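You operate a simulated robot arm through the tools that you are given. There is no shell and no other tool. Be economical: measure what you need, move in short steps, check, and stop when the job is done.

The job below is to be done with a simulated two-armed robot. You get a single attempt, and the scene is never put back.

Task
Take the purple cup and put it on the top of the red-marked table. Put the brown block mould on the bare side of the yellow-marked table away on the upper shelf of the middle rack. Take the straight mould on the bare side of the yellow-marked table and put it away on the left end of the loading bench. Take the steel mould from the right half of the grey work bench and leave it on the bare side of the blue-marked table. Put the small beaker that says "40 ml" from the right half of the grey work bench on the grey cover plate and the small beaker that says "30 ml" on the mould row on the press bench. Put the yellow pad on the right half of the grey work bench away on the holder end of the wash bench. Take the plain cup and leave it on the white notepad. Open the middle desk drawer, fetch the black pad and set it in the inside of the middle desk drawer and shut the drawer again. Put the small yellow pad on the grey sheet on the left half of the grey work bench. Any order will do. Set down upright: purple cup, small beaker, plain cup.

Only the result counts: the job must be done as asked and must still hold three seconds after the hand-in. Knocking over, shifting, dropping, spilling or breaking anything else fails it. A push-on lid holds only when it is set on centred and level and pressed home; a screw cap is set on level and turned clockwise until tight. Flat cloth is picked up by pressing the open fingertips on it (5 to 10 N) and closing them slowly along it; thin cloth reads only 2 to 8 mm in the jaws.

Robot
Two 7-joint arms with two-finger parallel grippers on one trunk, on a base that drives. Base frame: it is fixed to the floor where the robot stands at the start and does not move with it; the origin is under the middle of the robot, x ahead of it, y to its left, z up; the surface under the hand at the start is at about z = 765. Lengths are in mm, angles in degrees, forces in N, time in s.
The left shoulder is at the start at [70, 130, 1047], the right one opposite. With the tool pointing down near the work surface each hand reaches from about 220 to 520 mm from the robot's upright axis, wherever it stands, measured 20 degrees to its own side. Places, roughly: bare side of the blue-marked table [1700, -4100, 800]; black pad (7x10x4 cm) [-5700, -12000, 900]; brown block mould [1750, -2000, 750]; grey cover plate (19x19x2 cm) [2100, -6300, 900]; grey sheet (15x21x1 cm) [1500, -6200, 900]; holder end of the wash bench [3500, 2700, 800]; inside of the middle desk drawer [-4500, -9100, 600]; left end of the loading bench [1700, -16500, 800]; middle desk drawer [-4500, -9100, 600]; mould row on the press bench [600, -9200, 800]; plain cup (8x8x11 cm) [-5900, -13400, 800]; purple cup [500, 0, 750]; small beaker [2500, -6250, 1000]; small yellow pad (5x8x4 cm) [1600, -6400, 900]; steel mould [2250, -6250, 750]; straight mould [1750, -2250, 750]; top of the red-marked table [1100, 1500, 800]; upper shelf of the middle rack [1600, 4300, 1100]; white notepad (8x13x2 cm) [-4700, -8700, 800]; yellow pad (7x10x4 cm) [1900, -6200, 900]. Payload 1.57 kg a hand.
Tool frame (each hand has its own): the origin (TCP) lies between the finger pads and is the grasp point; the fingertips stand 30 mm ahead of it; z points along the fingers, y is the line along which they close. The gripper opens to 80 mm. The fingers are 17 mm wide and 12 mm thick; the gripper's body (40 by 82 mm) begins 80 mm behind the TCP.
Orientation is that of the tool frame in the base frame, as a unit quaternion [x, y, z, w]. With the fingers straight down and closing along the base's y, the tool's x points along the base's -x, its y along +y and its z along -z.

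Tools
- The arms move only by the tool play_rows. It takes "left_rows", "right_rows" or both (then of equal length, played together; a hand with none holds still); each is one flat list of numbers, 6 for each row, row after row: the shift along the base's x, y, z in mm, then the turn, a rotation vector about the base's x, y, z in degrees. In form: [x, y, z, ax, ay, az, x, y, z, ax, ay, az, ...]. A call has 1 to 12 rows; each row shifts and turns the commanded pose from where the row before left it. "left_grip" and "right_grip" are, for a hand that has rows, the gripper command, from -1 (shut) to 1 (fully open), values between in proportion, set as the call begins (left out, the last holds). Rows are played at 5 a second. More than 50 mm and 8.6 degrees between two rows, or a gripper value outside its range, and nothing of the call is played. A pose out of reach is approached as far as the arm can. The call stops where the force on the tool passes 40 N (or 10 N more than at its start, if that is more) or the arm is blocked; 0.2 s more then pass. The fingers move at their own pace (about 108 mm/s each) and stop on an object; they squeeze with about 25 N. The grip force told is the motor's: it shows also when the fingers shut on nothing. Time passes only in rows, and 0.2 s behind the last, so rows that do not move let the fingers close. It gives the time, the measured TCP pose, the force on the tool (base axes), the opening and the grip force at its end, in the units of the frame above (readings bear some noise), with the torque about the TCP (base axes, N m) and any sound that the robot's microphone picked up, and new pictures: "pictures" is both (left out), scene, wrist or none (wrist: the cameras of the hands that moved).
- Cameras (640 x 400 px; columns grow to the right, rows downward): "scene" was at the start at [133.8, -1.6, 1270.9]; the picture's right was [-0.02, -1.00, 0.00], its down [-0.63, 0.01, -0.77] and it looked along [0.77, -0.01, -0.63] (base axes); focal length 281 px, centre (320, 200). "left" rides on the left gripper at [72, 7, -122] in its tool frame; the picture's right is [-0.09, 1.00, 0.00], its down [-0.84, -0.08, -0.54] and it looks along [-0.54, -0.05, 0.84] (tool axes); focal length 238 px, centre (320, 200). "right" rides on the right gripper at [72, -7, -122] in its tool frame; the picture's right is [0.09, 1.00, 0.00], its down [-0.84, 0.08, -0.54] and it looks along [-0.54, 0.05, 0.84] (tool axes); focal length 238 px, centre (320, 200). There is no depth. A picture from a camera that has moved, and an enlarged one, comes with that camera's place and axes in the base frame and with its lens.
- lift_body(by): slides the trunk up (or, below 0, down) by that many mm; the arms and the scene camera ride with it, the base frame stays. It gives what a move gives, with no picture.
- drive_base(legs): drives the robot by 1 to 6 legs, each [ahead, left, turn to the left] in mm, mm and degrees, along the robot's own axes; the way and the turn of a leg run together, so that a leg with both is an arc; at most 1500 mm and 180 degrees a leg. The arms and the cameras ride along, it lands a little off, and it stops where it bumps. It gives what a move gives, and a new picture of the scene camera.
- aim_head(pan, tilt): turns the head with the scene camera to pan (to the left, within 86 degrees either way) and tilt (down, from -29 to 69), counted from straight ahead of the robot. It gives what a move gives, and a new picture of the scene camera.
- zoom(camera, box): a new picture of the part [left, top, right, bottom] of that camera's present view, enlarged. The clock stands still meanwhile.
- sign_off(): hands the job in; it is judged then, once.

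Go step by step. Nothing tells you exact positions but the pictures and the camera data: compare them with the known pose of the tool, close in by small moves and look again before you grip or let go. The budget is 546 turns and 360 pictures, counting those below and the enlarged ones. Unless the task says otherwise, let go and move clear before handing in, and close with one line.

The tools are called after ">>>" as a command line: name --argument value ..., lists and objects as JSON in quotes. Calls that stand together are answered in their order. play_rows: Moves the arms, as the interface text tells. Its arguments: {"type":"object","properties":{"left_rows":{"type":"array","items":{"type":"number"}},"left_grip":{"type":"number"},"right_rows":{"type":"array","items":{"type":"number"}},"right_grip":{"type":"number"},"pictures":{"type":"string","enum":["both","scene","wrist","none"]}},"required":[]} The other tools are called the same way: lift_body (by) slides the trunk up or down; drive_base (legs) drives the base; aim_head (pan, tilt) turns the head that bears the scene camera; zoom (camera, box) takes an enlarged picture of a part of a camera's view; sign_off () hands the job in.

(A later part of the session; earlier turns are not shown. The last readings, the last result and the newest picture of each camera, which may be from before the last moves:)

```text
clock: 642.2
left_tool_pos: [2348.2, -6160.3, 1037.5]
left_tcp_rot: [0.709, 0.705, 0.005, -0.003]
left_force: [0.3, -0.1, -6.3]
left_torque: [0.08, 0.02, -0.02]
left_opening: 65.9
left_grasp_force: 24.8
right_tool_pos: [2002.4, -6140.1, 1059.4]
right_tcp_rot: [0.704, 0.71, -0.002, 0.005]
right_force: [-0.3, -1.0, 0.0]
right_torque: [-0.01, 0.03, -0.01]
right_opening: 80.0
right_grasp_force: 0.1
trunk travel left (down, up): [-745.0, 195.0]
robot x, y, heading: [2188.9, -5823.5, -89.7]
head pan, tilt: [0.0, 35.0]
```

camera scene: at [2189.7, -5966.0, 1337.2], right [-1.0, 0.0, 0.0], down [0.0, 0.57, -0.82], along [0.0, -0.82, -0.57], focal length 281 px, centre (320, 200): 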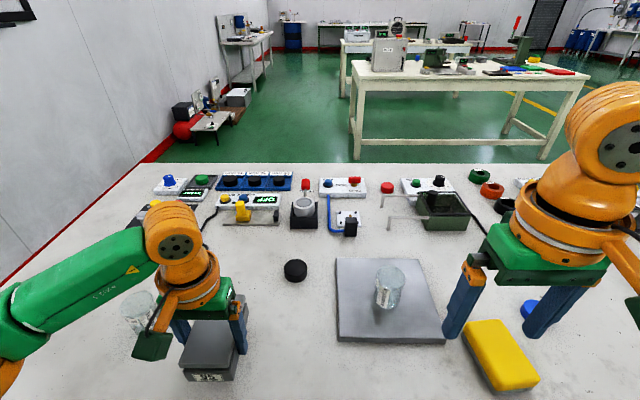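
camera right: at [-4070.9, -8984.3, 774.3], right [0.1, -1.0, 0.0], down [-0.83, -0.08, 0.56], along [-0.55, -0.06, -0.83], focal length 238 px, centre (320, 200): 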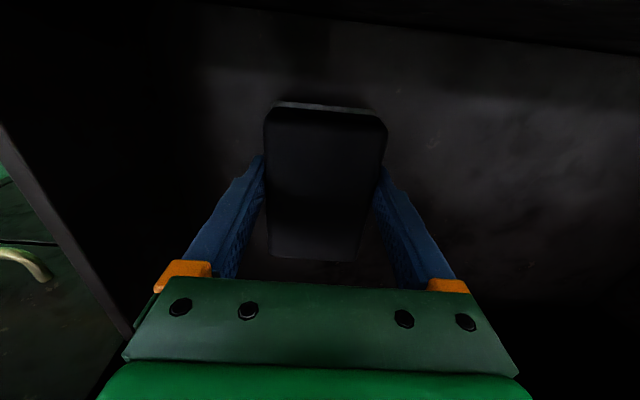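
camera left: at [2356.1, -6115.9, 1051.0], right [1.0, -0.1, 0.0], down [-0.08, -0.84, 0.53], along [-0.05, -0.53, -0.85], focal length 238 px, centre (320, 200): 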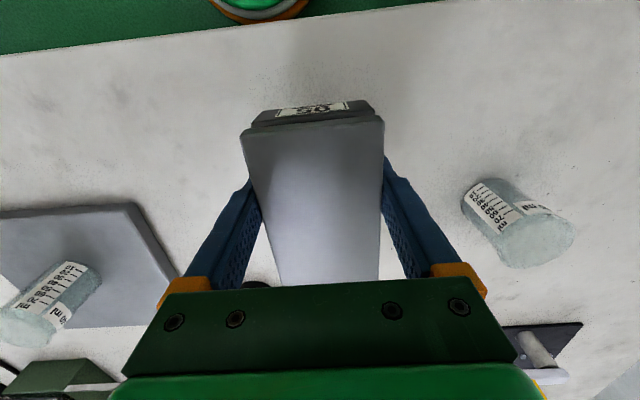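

Confirmed: "40 ml". Now the yellow pad at about [1909, -6192]; shifting right 130 mm and hovering the right hand over it.

>>> drive_base --legs '[[0, -130, 0]]'

>>> play_rows --right_rows '[9, -13, -25, 0, 0, 3, 9, -13, -25, 0, 0, 2.5, 9, -13, -25, 0, 0, 0, 9, -13, -25, 0, 0, 0, 0, 0, 0, 0, 0, 0]' --right_grip 1 --pictures "wrist"

```text
clock: 643.5
left_tool_pos: [2223.1, -6161.4, 1036.3]
left_tcp_rot: [0.709, 0.706, 0.003, -0.004]
left_force: [1.1, 0.2, -5.6]
left_torque: [0.07, -0.02, 0.01]
left_opening: 65.9
left_grasp_force: 25.4
right_tool_pos: [1875.9, -6138.8, 1060.6]
right_tcp_rot: [0.704, 0.71, -0.004, 0.005]
right_force: [0.8, -0.8, 0.3]
right_torque: [-0.03, 0.0, -0.03]
right_opening: 80.0
right_grasp_force: 0.1
trunk travel left (down, up): [-745.0, 195.0]
robot x, y, heading: [2059.0, -5825.6, -89.8]
head pan, tilt: [0.0, 35.0]
camera scene: at [2063.5, -5966.4, 1337.2], right [-1.0, 0.0, 0.0], down [-0.01, 0.57, -0.82], along [0.0, -0.82, -0.57], focal length 281 px, centre (320, 200)
```

scene: 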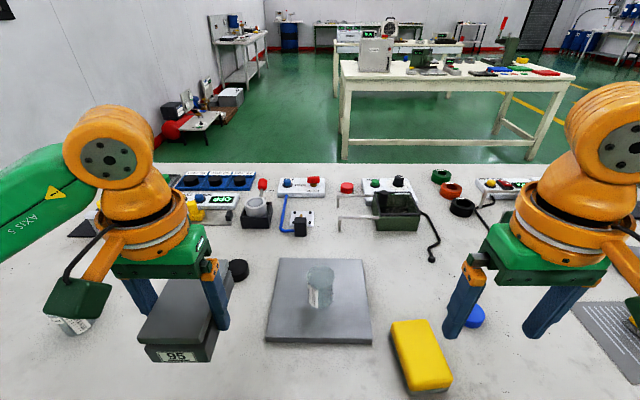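

```text
clock: 644.7
left_tool_pos: [2220.1, -6161.6, 1036.8]
left_tcp_rot: [0.709, 0.705, 0.004, -0.004]
left_force: [0.2, -0.4, -5.2]
left_torque: [0.08, 0.0, -0.03]
left_opening: 65.9
left_grasp_force: 25.2
right_tool_pos: [1909.0, -6191.9, 958.6]
right_tcp_rot: [0.669, 0.743, -0.003, 0.005]
right_force: [-0.2, 0.4, -0.2]
right_torque: [-0.02, 0.02, 0.01]
right_opening: 80.1
right_grasp_force: 0.2
trunk travel left (down, up): [-745.0, 195.0]
robot x, y, heading: [2060.9, -5825.4, -89.7]
head pan, tilt: [0.0, 35.0]
camera right: at [1894.3, -6119.3, 1080.0], right [0.98, 0.2, 0.0], down [0.16, -0.82, 0.55], along [0.11, -0.54, -0.83], focal length 238 px, centre (320, 200)
```

right: 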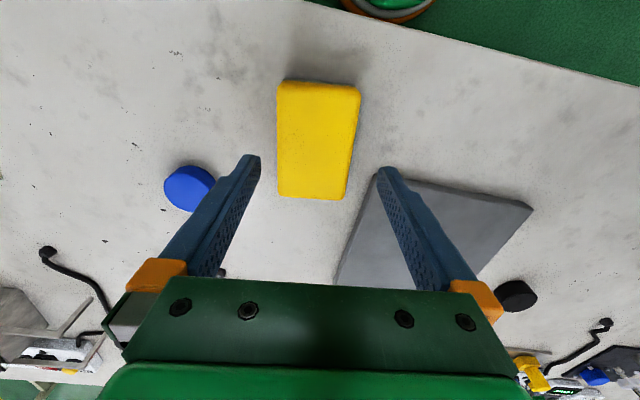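

Aligned within 2°. Shifting (-4, +4) and descending to z≈885.

>>> play_rows --right_rows '[-4, 4, -20, 0, 0, -2, 0, 0, -20, 0, 0, 0, 0, 0, -18, 0, 0, 0, 0, 0, -12, 0, 0, 0, 0, 0, -4, 0, 0, 0, 0, 0, 0, 0, 0, 0]' --pictures "wrist"

```text
clock: 646.1
left_tool_pos: [2220.1, -6160.8, 1036.3]
left_tcp_rot: [0.709, 0.705, 0.004, -0.002]
left_force: [0.1, 0.2, -5.7]
left_torque: [0.04, 0.03, 0.0]
left_opening: 66.0
left_grasp_force: 24.6
right_tool_pos: [1906.5, -6187.2, 885.2]
right_tcp_rot: [0.682, 0.731, -0.004, 0.005]
right_force: [0.0, 0.0, 0.1]
right_torque: [0.0, 0.0, -0.05]
right_opening: 80.0
right_grasp_force: 0.1
trunk travel left (down, up): [-745.0, 195.0]
robot x, y, heading: [2062.4, -5828.2, -89.8]
head pan, tilt: [0.0, 35.0]
camera right: at [1893.2, -6114.7, 1007.0], right [0.99, 0.16, 0.0], down [0.13, -0.82, 0.55], along [0.09, -0.55, -0.83], focal length 238 px, centre (320, 200)
```

right: 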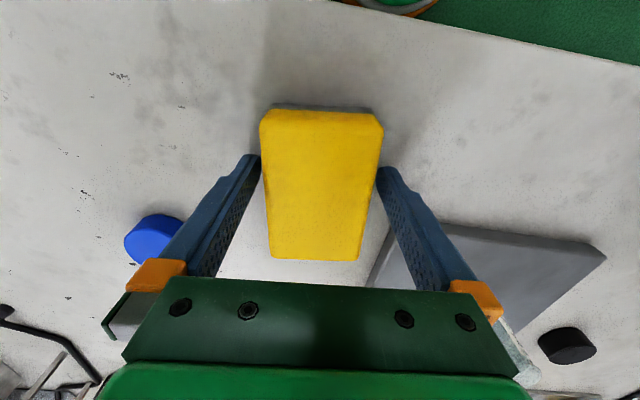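

Straddled cleanly. Closing and lifting.

>>> play_rows --right_rows '[0, 0, 0, 0, 0, 0, 0, 0, 0, 0, 0, 0, 0, 0, 0, 0, 0, 0]' --right_grip -1 --pictures "none"

>>> play_rows --right_rows '[0, 0, 8, 0, 0, 0, 0, 0, 15, 0, 0, 0, 0, 0, 25, 0, 0, 0, 0, 0, 30, 0, 0, 0, 0, 5, 35, 0, 0, 0, 0, 10, 35, 0, 0, 0, 0, 20, 20, 0, 0, -3.5, 0, 15, 0, 0, 0, 0]' --pictures "scene"

```text
clock: 646.9
left_tool_pos: [2219.7, -6160.9, 1036.6]
left_tcp_rot: [0.709, 0.705, 0.005, -0.003]
left_force: [-0.8, 0.2, -5.7]
left_torque: [0.03, -0.01, -0.02]
left_opening: 65.7
left_grasp_force: 25.2
right_tool_pos: [1906.3, -6187.0, 886.2]
right_tcp_rot: [0.682, 0.731, -0.003, 0.006]
right_force: [-0.6, 0.5, 0.3]
right_torque: [-0.02, 0.01, -0.02]
right_opening: 65.3
right_grasp_force: 25.3
trunk travel left (down, up): [-745.0, 195.0]
robot x, y, heading: [2065.6, -5826.6, -89.8]
head pan, tilt: [0.0, 35.0]
```

```text
clock: 648.7
left_tool_pos: [2220.7, -6161.3, 1036.5]
left_tcp_rot: [0.709, 0.705, 0.004, -0.002]
left_force: [0.6, -0.1, -4.9]
left_torque: [0.05, -0.02, -0.01]
left_opening: 65.6
left_grasp_force: 25.3
right_tool_pos: [1903.9, -6139.0, 1054.1]
right_tcp_rot: [0.704, 0.71, -0.004, 0.005]
right_force: [0.0, -1.0, -0.7]
right_torque: [0.01, 0.01, 0.0]
right_opening: 64.8
right_grasp_force: 25.0
trunk travel left (down, up): [-745.0, 195.0]
robot x, y, heading: [2061.7, -5827.7, -89.7]
head pan, tilt: [0.0, 35.0]
camera scene: at [2060.1, -5966.2, 1337.3], right [-1.0, 0.0, 0.0], down [0.0, 0.57, -0.82], along [0.0, -0.82, -0.57], focal length 281 px, centre (320, 200)
```

scene: 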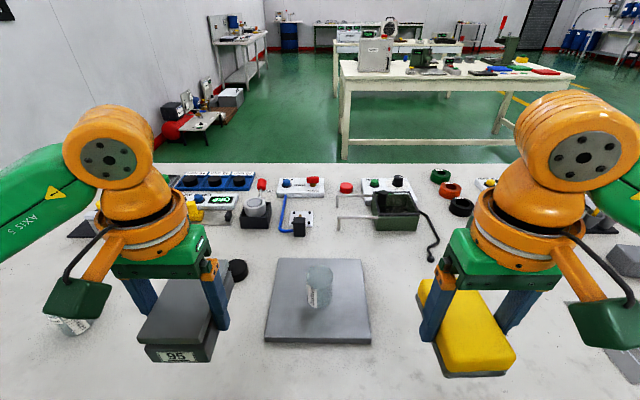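

Both items held. Now to the blue-marked table: backing out, moving to the wall-side corridor and turning to face -x.

>>> drive_base --legs '[[-350, 0, 0], [0, 490, 0], [-1150, 0, 0], [0, 0, -90]]'

>>> aim_head --pan 0 --tilt 40

```text
clock: 662.8
left_tool_pos: [2210.5, -4481.7, 1037.0]
left_tcp_rot: [1.0, -0.01, 0.007, 0.001]
left_force: [-0.7, 0.1, -5.7]
left_torque: [-0.02, -0.06, -0.01]
left_opening: 65.5
left_grasp_force: 24.3
right_tool_pos: [2237.0, -4166.4, 1054.7]
right_tcp_rot: [1.0, -0.002, -0.006, 0.001]
right_force: [0.3, -0.8, -1.0]
right_torque: [0.0, 0.02, -0.01]
right_opening: 64.5
right_grasp_force: 25.3
trunk travel left (down, up): [-745.0, 195.0]
robot x, y, heading: [2548.0, -4326.3, 179.4]
head pan, tilt: [0.0, 35.0]
camera scene: at [2406.5, -4325.9, 1337.2], right [0.01, 1.0, 0.0], down [0.57, 0.0, -0.82], along [-0.82, 0.01, -0.57], focal length 281 px, centre (320, 200)
```

scene: 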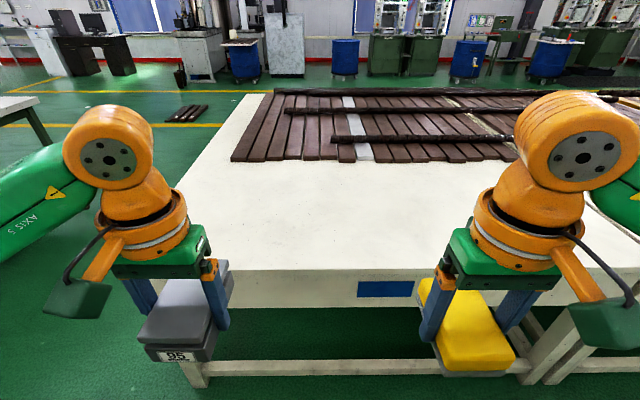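

```text
clock: 663.4
left_tool_pos: [2210.5, -4479.8, 1036.7]
left_tcp_rot: [1.0, -0.011, 0.006, 0.001]
left_force: [-0.2, 0.2, -5.0]
left_torque: [0.01, -0.05, -0.03]
left_opening: 65.7
left_grasp_force: 24.9
right_tool_pos: [2237.1, -4166.4, 1053.6]
right_tcp_rot: [1.0, -0.001, -0.006, 0.002]
right_force: [0.1, -0.1, -1.2]
right_torque: [0.0, -0.02, 0.0]
right_opening: 64.5
right_grasp_force: 25.4
trunk travel left (down, up): [-745.0, 195.0]
robot x, y, heading: [2546.8, -4324.8, 179.6]
head pan, tilt: [0.0, 40.0]
camera scene: at [2409.6, -4325.7, 1329.7], right [0.01, 1.0, 0.0], down [0.64, -0.01, -0.77], along [-0.77, 0.01, -0.64], focal length 281 px, centre (320, 200)
```

scene: 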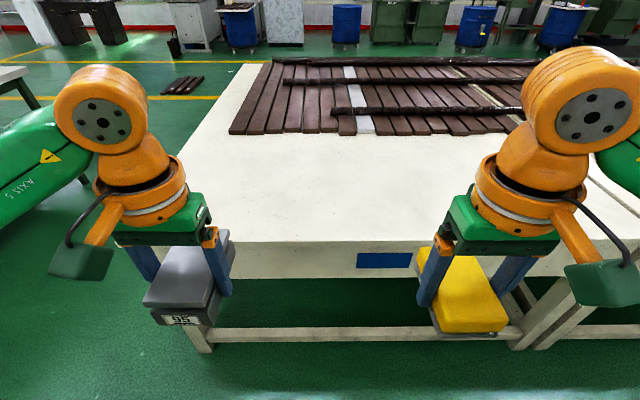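

The blue-marked table's bare strip is ahead (edge x≈1898). Lowering the trunk 60, moving in 390 mm and bringing the mould down over [1760, -4480].

>>> lift_body --by -60

>>> drive_base --legs '[[390, 0, 0.4]]'

>>> play_rows --left_rows '[-20, 0, -25, 0, 0, 0, -20, 0, -30, 0, 0, 0, -20, 0, -35, 0, 0, 0, 0, 0, -35, 0, 0, 0, 0, 0, -20, 0, 0, 0, 0, 0, 0, 0, 0, 0]'

```text
clock: 664.4
left_tool_pos: [2211.3, -4480.0, 975.7]
left_tcp_rot: [1.0, -0.008, 0.006, 0.001]
left_force: [0.6, 0.2, -5.3]
left_torque: [-0.01, -0.08, 0.03]
left_opening: 65.8
left_grasp_force: 25.2
right_tool_pos: [2237.9, -4165.6, 993.5]
right_tcp_rot: [1.0, -0.002, -0.006, 0.0]
right_force: [-0.5, 0.3, -0.9]
right_torque: [0.0, -0.03, 0.03]
right_opening: 64.6
right_grasp_force: 24.8
trunk travel left (down, up): [-685.0, 255.0]
robot x, y, heading: [2548.6, -4323.7, 179.3]
head pan, tilt: [0.0, 40.0]
```

```text
clock: 666.9
left_tool_pos: [1825.1, -4482.5, 976.5]
left_tcp_rot: [1.0, -0.005, 0.005, 0.001]
left_force: [-0.2, -0.1, -5.8]
left_torque: [-0.01, -0.04, 0.01]
left_opening: 66.1
left_grasp_force: 24.8
right_tool_pos: [1849.4, -4167.5, 993.6]
right_tcp_rot: [1.0, 0.003, -0.007, 0.0]
right_force: [0.3, 0.8, -0.4]
right_torque: [0.0, 0.03, -0.04]
right_opening: 64.6
right_grasp_force: 24.5
trunk travel left (down, up): [-685.0, 255.0]
robot x, y, heading: [2159.9, -4321.0, -180.0]
head pan, tilt: [0.0, 40.0]
camera scene: at [2023.0, -4325.2, 1269.8], right [0.0, 1.0, 0.0], down [0.64, 0.0, -0.77], along [-0.77, 0.0, -0.64], focal length 281 px, centre (320, 200)
```

scene: 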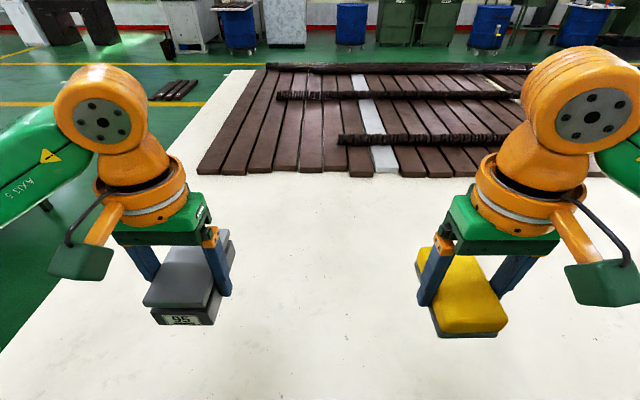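

```text
clock: 668.3
left_tool_pos: [1763.1, -4481.3, 829.5]
left_tcp_rot: [1.0, -0.005, 0.007, 0.001]
left_force: [-0.2, -0.2, -5.5]
left_torque: [0.07, -0.08, 0.0]
left_opening: 65.7
left_grasp_force: 25.2
right_tool_pos: [1848.1, -4166.8, 995.0]
right_tcp_rot: [1.0, 0.003, -0.006, 0.0]
right_force: [0.2, -0.7, -0.8]
right_torque: [0.01, -0.02, 0.02]
right_opening: 64.9
right_grasp_force: 24.9
trunk travel left (down, up): [-685.0, 255.0]
robot x, y, heading: [2157.8, -4322.9, -180.0]
head pan, tilt: [0.0, 40.0]
camera scene: at [2021.8, -4325.1, 1269.6], right [0.0, 1.0, 0.0], down [0.64, 0.0, -0.77], along [-0.77, 0.0, -0.64], focal length 281 px, centre (320, 200)
camera left: at [1835.1, -4488.4, 953.9], right [-0.1, -0.99, 0.0], down [-0.84, 0.09, 0.53], along [-0.53, 0.05, -0.85], focal length 238 px, centre (320, 200)
```

scene: 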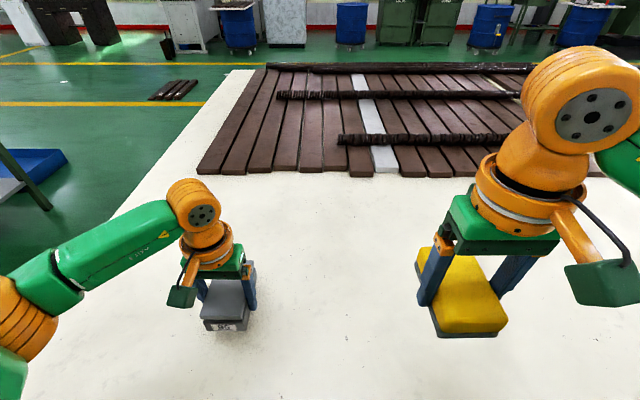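
left: 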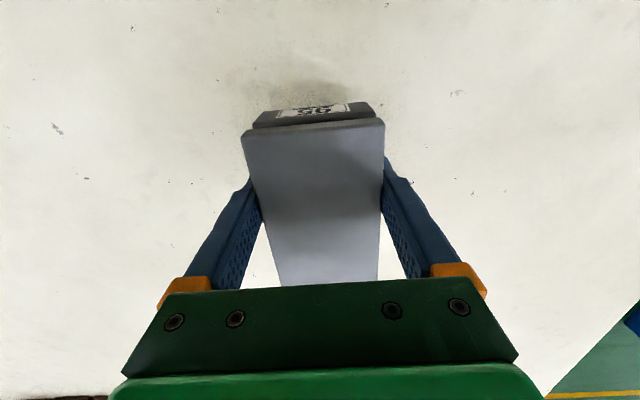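

Over bare table. Lowering to contact in small steps.

>>> play_rows --left_rows '[0, 0, -8, 0, 0, 0, 0, 0, -6, 0, 0, 0, 0, 0, -5, 0, 0, 0, 0, 0, -4, 0, 0, 0, 0, 0, -3, 0, 0, 0, 0, 0, 0, 0, 0, 0]' --pictures "none"

>>> play_rows --left_rows '[0, 0, -2, 0, 0, 0, 0, 0, -1, 0, 0, 0, 0, 0, 0, 0, 0, 0]' --pictures "none"

```text
clock: 669.7
left_tool_pos: [1763.8, -4482.4, 804.5]
left_tcp_rot: [1.0, -0.004, 0.006, 0.001]
left_force: [0.0, 0.0, -5.4]
left_torque: [0.02, -0.09, 0.01]
left_opening: 65.8
left_grasp_force: 24.7
right_tool_pos: [1849.2, -4167.4, 994.5]
right_tcp_rot: [1.0, 0.003, -0.007, 0.001]
right_force: [-0.6, 0.0, -1.2]
right_torque: [0.0, 0.0, 0.02]
right_opening: 64.7
right_grasp_force: 24.8
trunk travel left (down, up): [-685.0, 255.0]
robot x, y, heading: [2161.0, -4324.3, -180.2]
head pan, tilt: [0.0, 40.0]
```

```text
clock: 670.5
left_tool_pos: [1765.0, -4481.7, 802.9]
left_tcp_rot: [1.0, -0.004, 0.006, 0.001]
left_force: [-1.3, 0.6, -5.3]
left_torque: [-0.01, -0.1, 0.01]
left_opening: 65.8
left_grasp_force: 25.0
right_tool_pos: [1847.1, -4167.0, 992.9]
right_tcp_rot: [1.0, 0.001, -0.007, 0.002]
right_force: [-0.7, -0.5, 0.0]
right_torque: [-0.02, -0.02, 0.03]
right_opening: 64.2
right_grasp_force: 24.4
trunk travel left (down, up): [-685.0, 255.0]
robot x, y, heading: [2161.0, -4322.7, -180.0]
head pan, tilt: [0.0, 40.0]
```

>>> play_rows --left_rows '[0, 0, -1.5, 0, 0, 0, 0, 0, 0, 0, 0, 0]' --pictures "none"

>>> play_rows --left_rows '[0, 0, -1.5, 0, 0, 0, 0, 0, 0, 0, 0, 0]' --pictures "none"

>>> play_rows --left_rows '[0, 0, -1.5, 0, 0, 0, 0, 0, 0, 0, 0, 0]' --pictures "none"

```text
clock: 671.1
left_tool_pos: [1763.7, -4482.0, 800.8]
left_tcp_rot: [1.0, -0.004, 0.006, 0.001]
left_force: [0.9, -0.5, -5.2]
left_torque: [0.0, -0.06, 0.02]
left_opening: 65.7
left_grasp_force: 25.0
right_tool_pos: [1848.4, -4167.2, 993.5]
right_tcp_rot: [1.0, 0.003, -0.006, 0.0]
right_force: [0.1, -0.1, -0.8]
right_torque: [0.01, 0.01, -0.01]
right_opening: 64.7
right_grasp_force: 25.3
trunk travel left (down, up): [-685.0, 255.0]
robot x, y, heading: [2160.1, -4323.8, -180.0]
head pan, tilt: [0.0, 40.0]
```

```text
clock: 671.7
left_tool_pos: [1763.8, -4480.8, 799.1]
left_tcp_rot: [1.0, -0.005, 0.006, 0.0]
left_force: [0.1, -0.3, -5.5]
left_torque: [-0.03, -0.05, -0.01]
left_opening: 65.8
left_grasp_force: 24.1
right_tool_pos: [1848.0, -4166.3, 995.1]
right_tcp_rot: [1.0, 0.002, -0.006, 0.0]
right_force: [0.1, 0.1, -0.8]
right_torque: [-0.04, -0.02, 0.01]
right_opening: 64.9
right_grasp_force: 24.6
trunk travel left (down, up): [-685.0, 255.0]
robot x, y, heading: [2159.6, -4322.8, -179.9]
head pan, tilt: [0.0, 40.0]
```

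```text
clock: 672.3
left_tool_pos: [1765.4, -4481.2, 798.8]
left_tcp_rot: [1.0, -0.004, 0.005, 0.001]
left_force: [-5.0, -1.6, 8.1]
left_torque: [0.03, 0.26, 0.03]
left_opening: 65.6
left_grasp_force: 25.3
right_tool_pos: [1849.7, -4165.3, 995.3]
right_tcp_rot: [1.0, 0.002, -0.008, 0.001]
right_force: [-1.4, 0.2, -0.4]
right_torque: [-0.03, -0.01, 0.01]
right_opening: 64.9
right_grasp_force: 25.1
trunk travel left (down, up): [-685.0, 255.0]
robot x, y, heading: [2161.2, -4323.2, -180.0]
head pan, tilt: [0.0, 40.0]
```

Contact. Releasing the mould and rising.

>>> play_rows --left_rows '[0, 0, 0, 0, 0, 0, 0, 0, 0, 0, 0, 0, 0, 0, 0, 0, 0, 0, 0, 0, 20, 0, 0, 0, 0, 0, 40, 0, 0, 0, 0, 0, 45, 0, 0, 0, 10, 0, 45, 0, 0, 0, 30, 0, 30, 0, 0, 0]' --left_grip 1 --pictures "scene"

```text
clock: 674.1
left_tool_pos: [1806.4, -4481.0, 981.9]
left_tcp_rot: [1.0, -0.005, 0.005, 0.001]
left_force: [0.4, -0.6, 1.5]
left_torque: [0.04, 0.01, 0.04]
left_opening: 79.8
left_grasp_force: 0.1
right_tool_pos: [1851.2, -4166.7, 993.7]
right_tcp_rot: [1.0, 0.003, -0.008, 0.001]
right_force: [0.1, -0.2, -0.7]
right_torque: [0.02, 0.03, -0.01]
right_opening: 64.6
right_grasp_force: 25.6
trunk travel left (down, up): [-685.0, 255.0]
robot x, y, heading: [2158.7, -4324.0, -180.0]
head pan, tilt: [0.0, 40.0]
camera scene: at [2024.9, -4324.9, 1270.0], right [0.0, 1.0, 0.0], down [0.64, 0.0, -0.77], along [-0.77, 0.0, -0.64], focal length 281 px, centre (320, 200)
```

scene: 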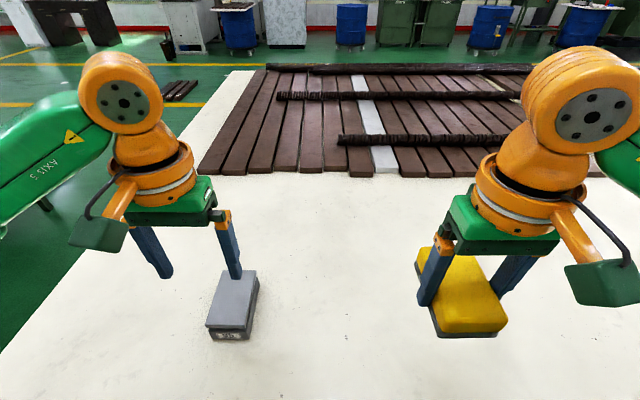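

The steel mould rests on the bare side of the blue-marked table. Next, the brown block: backing off and driving right (+y) to the yellow-marked table.

>>> drive_base --legs '[[-400, 0, 0], [0, -1250, 0], [0, -1200, 0], [250, 0, 0]]'

>>> aim_head --pan 10 --tilt 45

```text
clock: 689.6
left_tool_pos: [1967.0, -2026.6, 981.9]
left_tcp_rot: [1.0, -0.007, 0.005, 0.001]
left_force: [-0.3, -0.2, 0.2]
left_torque: [0.02, -0.02, 0.0]
left_opening: 79.8
left_grasp_force: 0.0
right_tool_pos: [2015.5, -1713.6, 994.5]
right_tcp_rot: [1.0, 0.0, -0.007, 0.002]
right_force: [-0.4, 0.1, -1.7]
right_torque: [0.01, -0.01, 0.0]
right_opening: 64.5
right_grasp_force: 25.2
trunk travel left (down, up): [-685.0, 255.0]
robot x, y, heading: [2322.3, -1872.1, 179.7]
head pan, tilt: [0.0, 40.0]
camera scene: at [2187.5, -1873.2, 1270.0], right [0.0, 1.0, 0.0], down [0.64, 0.0, -0.77], along [-0.77, 0.0, -0.64], focal length 281 px, centre (320, 200)
```

scene: 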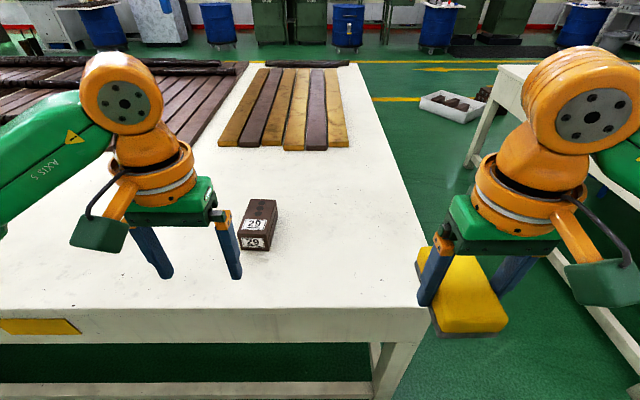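

```text
clock: 690.3
left_tool_pos: [1966.7, -2026.8, 981.2]
left_tcp_rot: [1.0, -0.007, 0.005, 0.001]
left_force: [0.6, 0.5, 1.3]
left_torque: [0.02, 0.0, 0.0]
left_opening: 80.1
left_grasp_force: 0.1
right_tool_pos: [2012.5, -1713.7, 995.1]
right_tcp_rot: [1.0, 0.001, -0.007, 0.002]
right_force: [-0.2, -0.3, -1.4]
right_torque: [0.02, -0.03, 0.01]
right_opening: 64.9
right_grasp_force: 25.1
trunk travel left (down, up): [-685.0, 255.0]
robot x, y, heading: [2327.5, -1874.0, 179.5]
head pan, tilt: [10.0, 45.0]
camera scene: at [2190.7, -1887.3, 1262.5], right [-0.17, 0.99, 0.0], down [0.7, 0.12, -0.71], along [-0.7, -0.12, -0.71], focal length 281 px, centre (320, 200)
```

scene: 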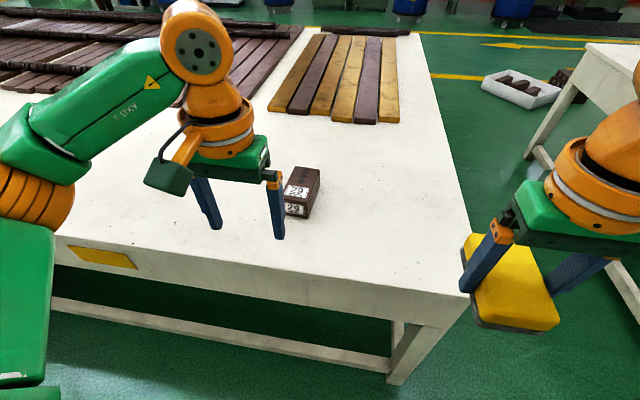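

The brown block is at about [1740, -2026]. Driving in 170 mm and looking with the left wrist camera.

>>> drive_base --legs '[[170, 0, 0.4]]'

>>> zoom --camera "left" --box '[0, 0, 640, 400]'

```text
clock: 691.8
left_tool_pos: [1797.2, -2030.0, 981.9]
left_tcp_rot: [1.0, -0.002, 0.003, 0.0]
left_force: [-0.3, -0.4, 0.1]
left_torque: [-0.03, 0.03, -0.04]
left_opening: 79.9
left_grasp_force: 0.0
right_tool_pos: [1841.4, -1716.7, 995.6]
right_tcp_rot: [1.0, 0.005, -0.008, 0.001]
right_force: [0.2, 0.1, -1.2]
right_torque: [0.01, -0.05, 0.01]
right_opening: 64.9
right_grasp_force: 25.2
trunk travel left (down, up): [-685.0, 255.0]
robot x, y, heading: [2153.6, -1873.3, -179.7]
head pan, tilt: [10.0, 45.0]
camera scene: at [2021.5, -1888.5, 1262.8], right [-0.18, 0.98, 0.0], down [0.69, 0.13, -0.71], along [-0.7, -0.13, -0.71], focal length 281 px, centre (320, 200)
```

scene: 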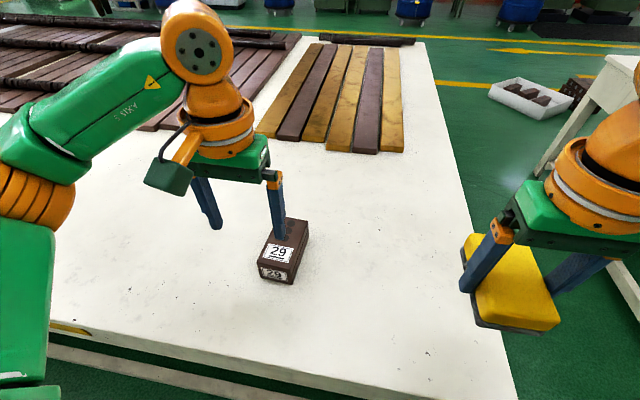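

```text
1.00 times, centred on (320, 200) of left (not enlarged: the box is as wide or as high as the picture)
camera zoom: at [1869.3, -2037.1, 1105.0], right [-0.1, -1.0, 0.0], down [-0.84, 0.08, 0.53], along [-0.53, 0.05, -0.85], focal length 238 px, centre (320, 200)
```

zoom: 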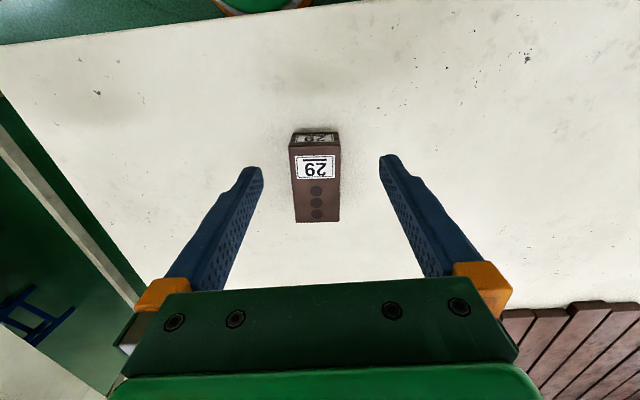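

The block is about 63 × 117 mm, 65 high, centred at [1717, -2018] with yaw -4°. For the shelf I'll want a forward-tilted grip, so I'll tilt the left hand 48° and line it up above and behind.

>>> play_rows --left_rows '[3, 2, -17, 0, 8, -2, 2, 2, -17, 0, 8, -2, 0, 2, -17, 0, 8, 0, 0, 2, -20, 0, 8, 0, 0, 2, -20, 0, 8, 0, 0, 2, -20, 0, 8, 0, 0, 0, 0, 0, 0, 0]' --left_grip 1

```text
clock: 693.4
left_tool_pos: [1764.8, -2007.1, 866.5]
left_tcp_rot: [0.915, -0.036, -0.402, 0.011]
left_force: [0.3, -0.3, -0.4]
left_torque: [-0.02, -0.01, 0.01]
left_opening: 79.7
left_grasp_force: 0.0
left hand out of reach, approached as far as the arm can: row 5, 6
right_tool_pos: [1839.9, -1716.8, 994.1]
right_tcp_rot: [1.0, 0.005, -0.008, 0.002]
right_force: [-0.5, -0.4, -2.3]
right_torque: [0.03, 0.02, 0.0]
right_opening: 64.6
right_grasp_force: 25.2
trunk travel left (down, up): [-685.0, 255.0]
robot x, y, heading: [2151.2, -1871.3, -179.7]
head pan, tilt: [10.0, 45.0]
camera scene: at [2020.1, -1888.6, 1262.6], right [-0.18, 0.98, 0.0], down [0.7, 0.13, -0.71], along [-0.7, -0.13, -0.71], focal length 281 px, centre (320, 200)
camera left: at [1904.4, -2020.7, 897.8], right [-0.12, -0.99, 0.12], down [-0.16, 0.13, 0.98], along [-0.98, 0.1, -0.18], focal length 238 px, centre (320, 200)
```

scene: 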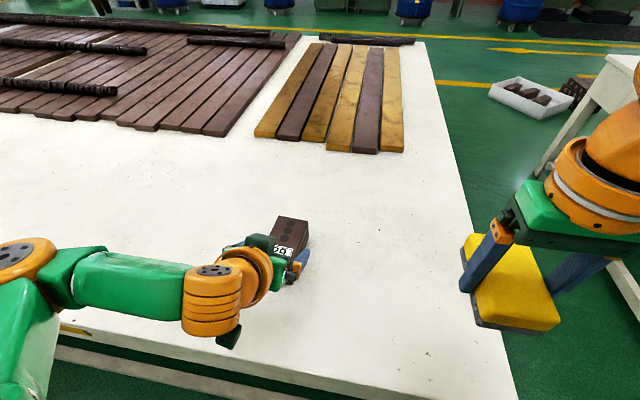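
left: 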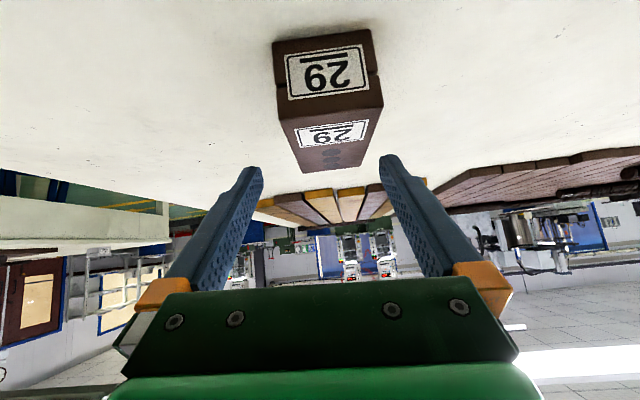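

The block is about 52 mm high; the hand is 11 mm off in y. Correcting that and descending partway along the finger direction.

>>> play_rows --left_rows '[5, -11, 0, 0, 0, 0, -10, 0, -15, 0, 0, 0, 0, 0, 0, 0, 0, 0]' --pictures "wrist"

```text
clock: 694.2
left_tool_pos: [1752.9, -2018.0, 851.6]
left_tcp_rot: [0.915, -0.035, -0.402, 0.012]
left_force: [-0.3, 0.6, 0.6]
left_torque: [0.01, -0.01, -0.03]
left_opening: 79.6
left_grasp_force: 0.0
left hand out of reach, approached as far as the arm can: row 1
right_tool_pos: [1839.9, -1717.3, 994.1]
right_tcp_rot: [1.0, 0.005, -0.007, 0.001]
right_force: [0.5, -0.2, -1.2]
right_torque: [-0.02, 0.0, 0.03]
right_opening: 64.8
right_grasp_force: 25.5
trunk travel left (down, up): [-685.0, 255.0]
robot x, y, heading: [2150.9, -1875.0, -179.7]
head pan, tilt: [10.0, 45.0]
camera left: at [1891.9, -2030.5, 882.6], right [-0.12, -0.99, 0.12], down [-0.16, 0.14, 0.98], along [-0.98, 0.1, -0.17], focal length 238 px, centre (320, 200)
```

left: 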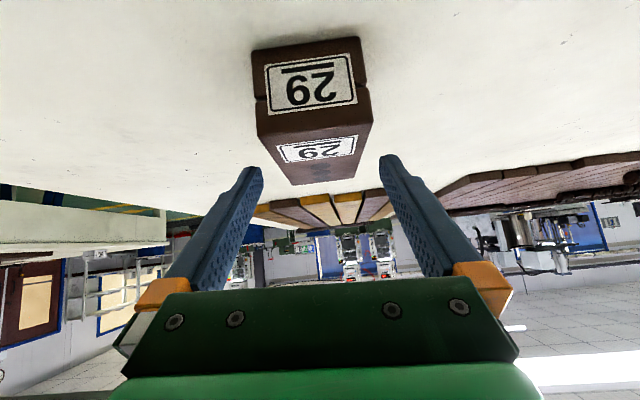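

Nearly centred. Descending the rest of the way with a 3 mm y correction.

>>> play_rows --left_rows '[-6, 3, -8, 0, 0, 0, -8, 0, -14, 0, 0, 0, -8, 0, -14, 0, 0, 0, -8, 0, -14, 0, 0, 0, 0, 0, 0, 0, 0, 0]' --pictures "wrist"

```text
clock: 695.4
left_tool_pos: [1722.4, -2014.7, 802.1]
left_tcp_rot: [0.915, -0.035, -0.403, 0.012]
left_force: [-0.3, 0.9, -0.3]
left_torque: [-0.01, 0.01, -0.01]
left_opening: 79.8
left_grasp_force: 0.0
right_tool_pos: [1840.8, -1717.6, 994.0]
right_tcp_rot: [1.0, 0.006, -0.007, 0.002]
right_force: [0.9, 0.6, -0.8]
right_torque: [-0.05, -0.02, 0.02]
right_opening: 64.8
right_grasp_force: 25.7
trunk travel left (down, up): [-685.0, 255.0]
robot x, y, heading: [2155.1, -1875.0, -179.7]
head pan, tilt: [10.0, 45.0]
camera left: at [1861.7, -2028.6, 832.6], right [-0.12, -0.99, 0.12], down [-0.16, 0.14, 0.98], along [-0.98, 0.1, -0.17], focal length 238 px, centre (320, 200)
```

left: 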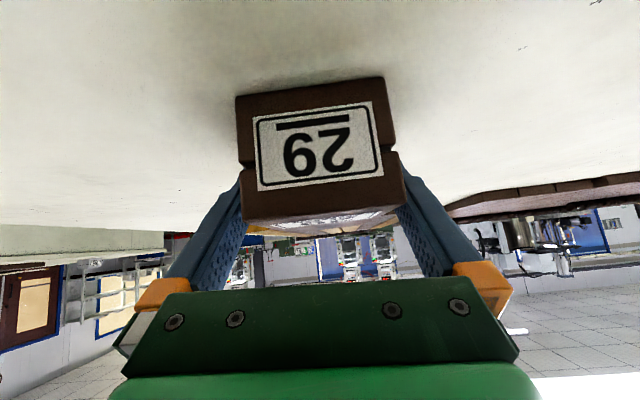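

The fingers straddle the block. Lowering 4 mm and closing.

>>> play_rows --left_rows '[0, 0, -4, 0, 0, 0, 0, 0, 0, 0, 0, 0]' --pictures "none"

>>> play_rows --left_rows '[0, 0, 0, 0, 0, 0, 0, 0, 0, 0, 0, 0, 0, 0, 0, 0, 0, 0]' --left_grip -1 --pictures "none"

>>> play_rows --left_rows '[0, 0, 3, 0, 0, 0, 0, 0, 6, 0, 0, 0, 0, 0, 8, 0, 0, 0, 0, 0, 12, 0, 0, 0, 0, 0, 15, 0, 0, 0, 0, 0, 0, 0, 0, 0]' --pictures "both"

```text
clock: 696.0
left_tool_pos: [1722.3, -2015.7, 797.0]
left_tcp_rot: [0.915, -0.035, -0.402, 0.011]
left_force: [-0.9, -0.8, -0.1]
left_torque: [0.04, -0.03, -0.03]
left_opening: 80.1
left_grasp_force: 0.1
right_tool_pos: [1840.0, -1716.1, 994.5]
right_tcp_rot: [1.0, 0.006, -0.007, 0.003]
right_force: [0.6, -0.5, -0.8]
right_torque: [-0.01, 0.0, 0.02]
right_opening: 64.7
right_grasp_force: 24.5
trunk travel left (down, up): [-685.0, 255.0]
robot x, y, heading: [2149.5, -1871.3, -180.0]
head pan, tilt: [10.0, 45.0]
```

```text
clock: 696.8
left_tool_pos: [1722.9, -2015.2, 798.4]
left_tcp_rot: [0.915, -0.036, -0.402, 0.011]
left_force: [-0.4, 0.7, 2.1]
left_torque: [0.36, 0.13, -0.02]
left_opening: 66.4
left_grasp_force: 24.5
right_tool_pos: [1840.6, -1716.9, 993.6]
right_tcp_rot: [1.0, 0.006, -0.007, 0.002]
right_force: [-0.6, 0.1, -1.3]
right_torque: [0.02, -0.02, -0.01]
right_opening: 64.7
right_grasp_force: 25.0
trunk travel left (down, up): [-685.0, 255.0]
robot x, y, heading: [2151.3, -1874.1, -179.7]
head pan, tilt: [10.0, 45.0]
```

```text
clock: 698.2
left_tool_pos: [1721.9, -2015.7, 840.5]
left_tcp_rot: [0.916, -0.035, -0.4, 0.011]
left_force: [0.5, -0.4, -6.9]
left_torque: [0.01, -0.1, 0.03]
left_opening: 66.3
left_grasp_force: 24.9
right_tool_pos: [1838.4, -1718.8, 993.6]
right_tcp_rot: [1.0, 0.005, -0.006, 0.0]
right_force: [0.3, -0.4, -0.8]
right_torque: [0.02, -0.03, 0.0]
right_opening: 64.9
right_grasp_force: 24.7
trunk travel left (down, up): [-685.0, 255.0]
robot x, y, heading: [2152.7, -1870.0, -180.0]
head pan, tilt: [10.0, 45.0]
camera scene: at [2017.8, -1889.2, 1262.3], right [-0.18, 0.98, 0.0], down [0.7, 0.13, -0.71], along [-0.69, -0.13, -0.71], focal length 281 px, centre (320, 200)
camera left: at [1860.2, -2029.1, 872.2], right [-0.12, -0.99, 0.12], down [-0.16, 0.13, 0.98], along [-0.98, 0.1, -0.18], focal length 238 px, centre (320, 200)
```

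scene: 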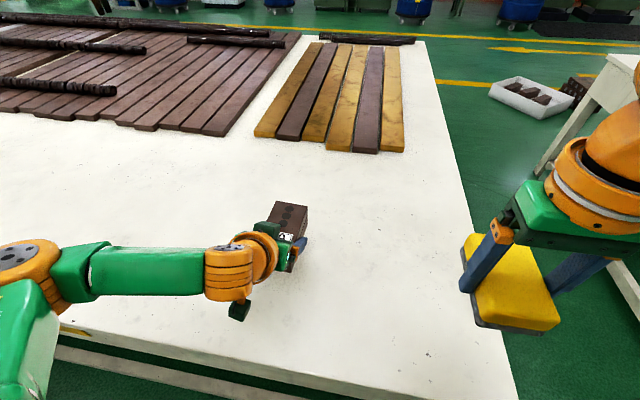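
left: 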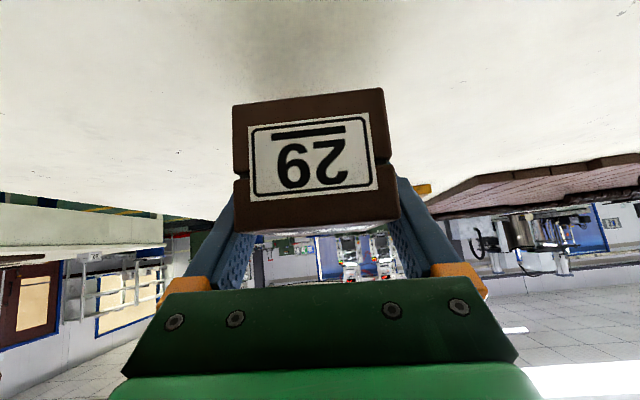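

The block is held level (about 7 N). Raising the trunk 100, backing off and driving toward the racks.

>>> lift_body --by 110

>>> drive_base --legs '[[-400, 0, 0], [0, -1300, 0], [0, -1300, 0], [0, -1300, 0], [0, -1150, 0], [0, 0, -90]]'

>>> aim_head --pan 35 --tilt 10

```text
clock: 699.6
left_tool_pos: [1722.0, -2017.3, 950.8]
left_tcp_rot: [0.916, -0.035, -0.4, 0.011]
left_force: [0.4, 0.1, -7.5]
left_torque: [0.01, -0.08, -0.01]
left_opening: 66.0
left_grasp_force: 24.7
right_tool_pos: [1839.9, -1718.4, 1103.1]
right_tcp_rot: [1.0, 0.005, -0.006, 0.002]
right_force: [0.2, 0.0, -0.6]
right_torque: [-0.01, 0.0, 0.0]
right_opening: 64.5
right_grasp_force: 25.2
trunk travel left (down, up): [-795.0, 145.0]
robot x, y, heading: [2155.9, -1874.0, -179.8]
head pan, tilt: [10.0, 45.0]
```

```text
clock: 730.0
left_tool_pos: [2327.9, 3647.5, 951.2]
left_tcp_rot: [-0.627, 0.667, 0.294, 0.275]
left_force: [-0.8, 0.7, -7.2]
left_torque: [-0.08, 0.03, -0.02]
left_opening: 65.9
left_grasp_force: 25.3
right_tool_pos: [2626.9, 3535.5, 1104.4]
right_tcp_rot: [0.716, -0.698, -0.005, -0.004]
right_force: [0.8, 0.0, -1.1]
right_torque: [-0.05, 0.01, -0.04]
right_opening: 64.7
right_grasp_force: 26.2
trunk travel left (down, up): [-795.0, 145.0]
robot x, y, heading: [2475.7, 3222.3, 91.1]
head pan, tilt: [10.0, 45.0]
camera scene: at [2457.6, 3351.7, 1372.3], right [0.98, 0.19, 0.0], down [0.14, -0.7, -0.71], along [-0.14, 0.69, -0.71], focal length 281 px, centre (320, 200)
```

scene: 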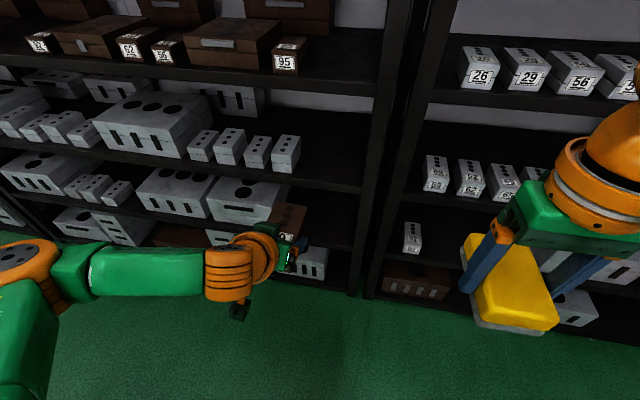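

```text
clock: 731.0
left_tool_pos: [2328.5, 3647.9, 951.4]
left_tcp_rot: [-0.627, 0.668, 0.293, 0.273]
left_force: [0.6, 0.3, -8.0]
left_torque: [-0.11, 0.0, 0.01]
left_opening: 65.8
left_grasp_force: 24.9
right_tool_pos: [2628.4, 3534.9, 1103.4]
right_tcp_rot: [0.716, -0.699, -0.006, -0.004]
right_force: [-0.6, 0.4, -1.0]
right_torque: [-0.01, 0.01, 0.03]
right_opening: 64.6
right_grasp_force: 25.2
trunk travel left (down, up): [-795.0, 145.0]
robot x, y, heading: [2478.7, 3220.3, 91.1]
head pan, tilt: [35.0, 10.0]
camera scene: at [2418.8, 3347.1, 1427.2], right [0.81, 0.59, 0.0], down [0.1, -0.14, -0.98], along [-0.58, 0.8, -0.18], focal length 281 px, centre (320, 200)
```

scene: 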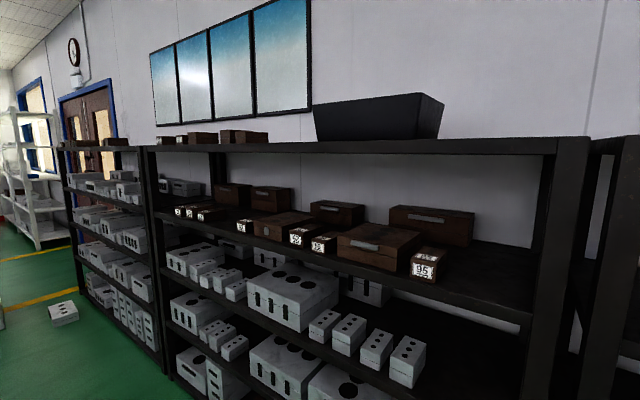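

The middle rack's upper shelf (with the brown moulds) has a free slot at its right end, about x 2280–2430 just right of block "95". I'll raise the trunk fully, lift the block, pull the right hand back and look.

>>> lift_body --by 145

>>> play_rows --left_rows '[0, 0, 12, 0, 0, 0, 0, 0, 14, 0, 0, 0, 0, 0, 14, 0, 0, 0, 0, 0, 14, 0, 0, 0, 0, 0, 14, 0, 0, 0, 0, 0, 14, 0, 0, 0]' --right_rows '[0, -14, 0, 0, 0, 0, 0, -14, 0, 0, 0, 0, 0, -14, 0, 0, 0, 0, 0, -14, 0, 0, 0, 0, 0, -14, 0, 0, 0, 0, 0, -14, 0, 0, 0, 0]' --pictures "none"

>>> aim_head --pan 10 --tilt 25

```text
clock: 732.7
left_tool_pos: [2327.9, 3648.3, 1094.1]
left_tcp_rot: [-0.628, 0.668, 0.294, 0.273]
left_force: [-0.8, 0.5, -7.9]
left_torque: [-0.07, -0.01, 0.01]
left_opening: 66.1
left_grasp_force: 25.0
right_tool_pos: [2627.9, 3536.4, 1249.0]
right_tcp_rot: [0.715, -0.699, -0.005, -0.004]
right_force: [0.3, -1.2, -0.9]
right_torque: [-0.04, -0.03, -0.02]
right_opening: 64.7
right_grasp_force: 25.0
trunk travel left (down, up): [-940.0, 0.0]
robot x, y, heading: [2477.2, 3217.8, 91.1]
head pan, tilt: [35.0, 10.0]
```

```text
clock: 734.1
left_tool_pos: [2326.6, 3648.6, 1178.1]
left_tcp_rot: [-0.628, 0.667, 0.294, 0.274]
left_force: [-0.1, 0.8, -6.6]
left_torque: [-0.07, 0.03, 0.01]
left_opening: 65.7
left_grasp_force: 24.9
right_tool_pos: [2627.9, 3450.6, 1249.1]
right_tcp_rot: [0.715, -0.699, -0.005, -0.003]
right_force: [-0.7, 1.1, -0.1]
right_torque: [-0.01, -0.01, 0.02]
right_opening: 64.4
right_grasp_force: 25.3
trunk travel left (down, up): [-940.0, 0.0]
robot x, y, heading: [2474.7, 3219.8, 91.2]
head pan, tilt: [35.0, 10.0]
```

```text
clock: 735.0
left_tool_pos: [2328.1, 3648.3, 1178.4]
left_tcp_rot: [-0.628, 0.667, 0.294, 0.273]
left_force: [0.5, 0.1, -7.9]
left_torque: [-0.11, 0.0, -0.02]
left_opening: 65.8
left_grasp_force: 25.1
right_tool_pos: [2627.8, 3452.8, 1249.9]
right_tcp_rot: [0.716, -0.698, -0.005, -0.004]
right_force: [-0.8, -0.2, -1.5]
right_torque: [-0.05, 0.0, -0.02]
right_opening: 64.5
right_grasp_force: 25.1
trunk travel left (down, up): [-940.0, 0.0]
robot x, y, heading: [2473.8, 3220.4, 91.2]
head pan, tilt: [10.0, 25.0]
camera scene: at [2455.6, 3362.5, 1547.9], right [0.98, 0.19, 0.0], down [0.08, -0.42, -0.91], along [-0.18, 0.89, -0.42], focal length 281 px, centre (320, 200)
```

scene: 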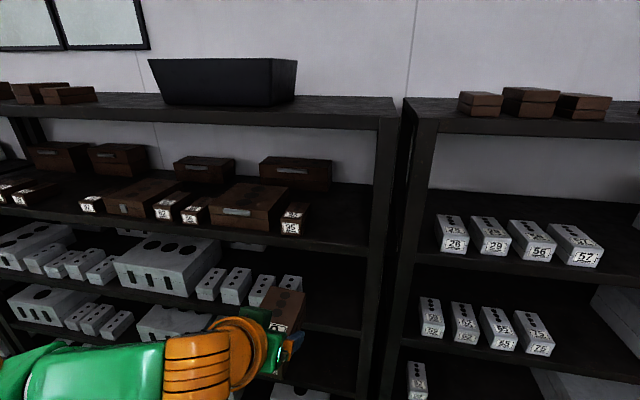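

Triangulated: shelf top z≈1086, front edge y≈4015, free span x 2250–2463. I'll aim for TCP [2350, 4085, 1119]; driving ahead 405 mm at the present height (block bottom about 1145), then checking.

>>> drive_base --legs '[[250, -12, -1.2]]'

>>> zoom --camera "left" --box '[0, 0, 640, 400]'

```text
clock: 736.8
left_tool_pos: [2346.5, 3900.4, 1179.7]
left_tcp_rot: [-0.619, 0.674, 0.292, 0.279]
left_force: [-0.1, -1.1, -7.3]
left_torque: [-0.11, 0.0, 0.01]
left_opening: 66.1
left_grasp_force: 25.3
right_tool_pos: [2642.5, 3694.6, 1250.0]
right_tcp_rot: [0.708, -0.706, -0.006, -0.005]
right_force: [-0.7, -1.6, -1.3]
right_torque: [0.04, 0.0, 0.05]
right_opening: 64.9
right_grasp_force: 25.2
trunk travel left (down, up): [-940.0, 0.0]
robot x, y, heading: [2486.9, 3472.1, 89.8]
head pan, tilt: [10.0, 25.0]
camera scene: at [2468.5, 3609.0, 1548.5], right [0.99, 0.17, 0.0], down [0.07, -0.41, -0.91], along [-0.15, 0.89, -0.42], focal length 281 px, centre (320, 200)
```

scene: 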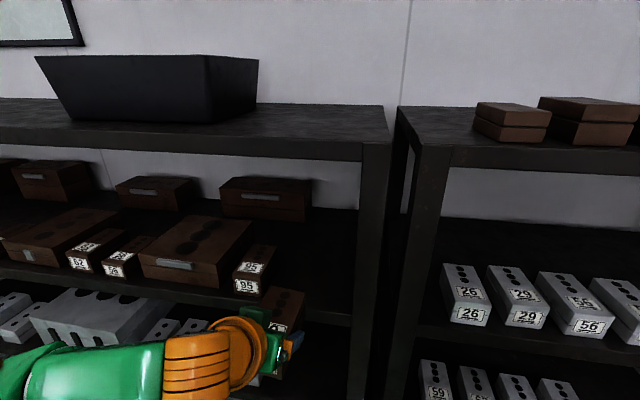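

```text
1.00 times, centred on (320, 200) of left (not enlarged: the box is as wide or as high as the picture)
camera zoom: at [2333.9, 3760.9, 1210.4], right [-0.99, 0.12, 0.12], down [0.14, 0.16, 0.98], along [0.1, 0.98, -0.17], focal length 238 px, centre (320, 200)
```

zoom: 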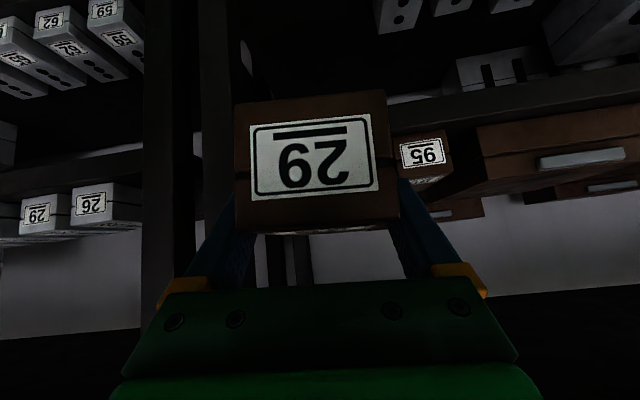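

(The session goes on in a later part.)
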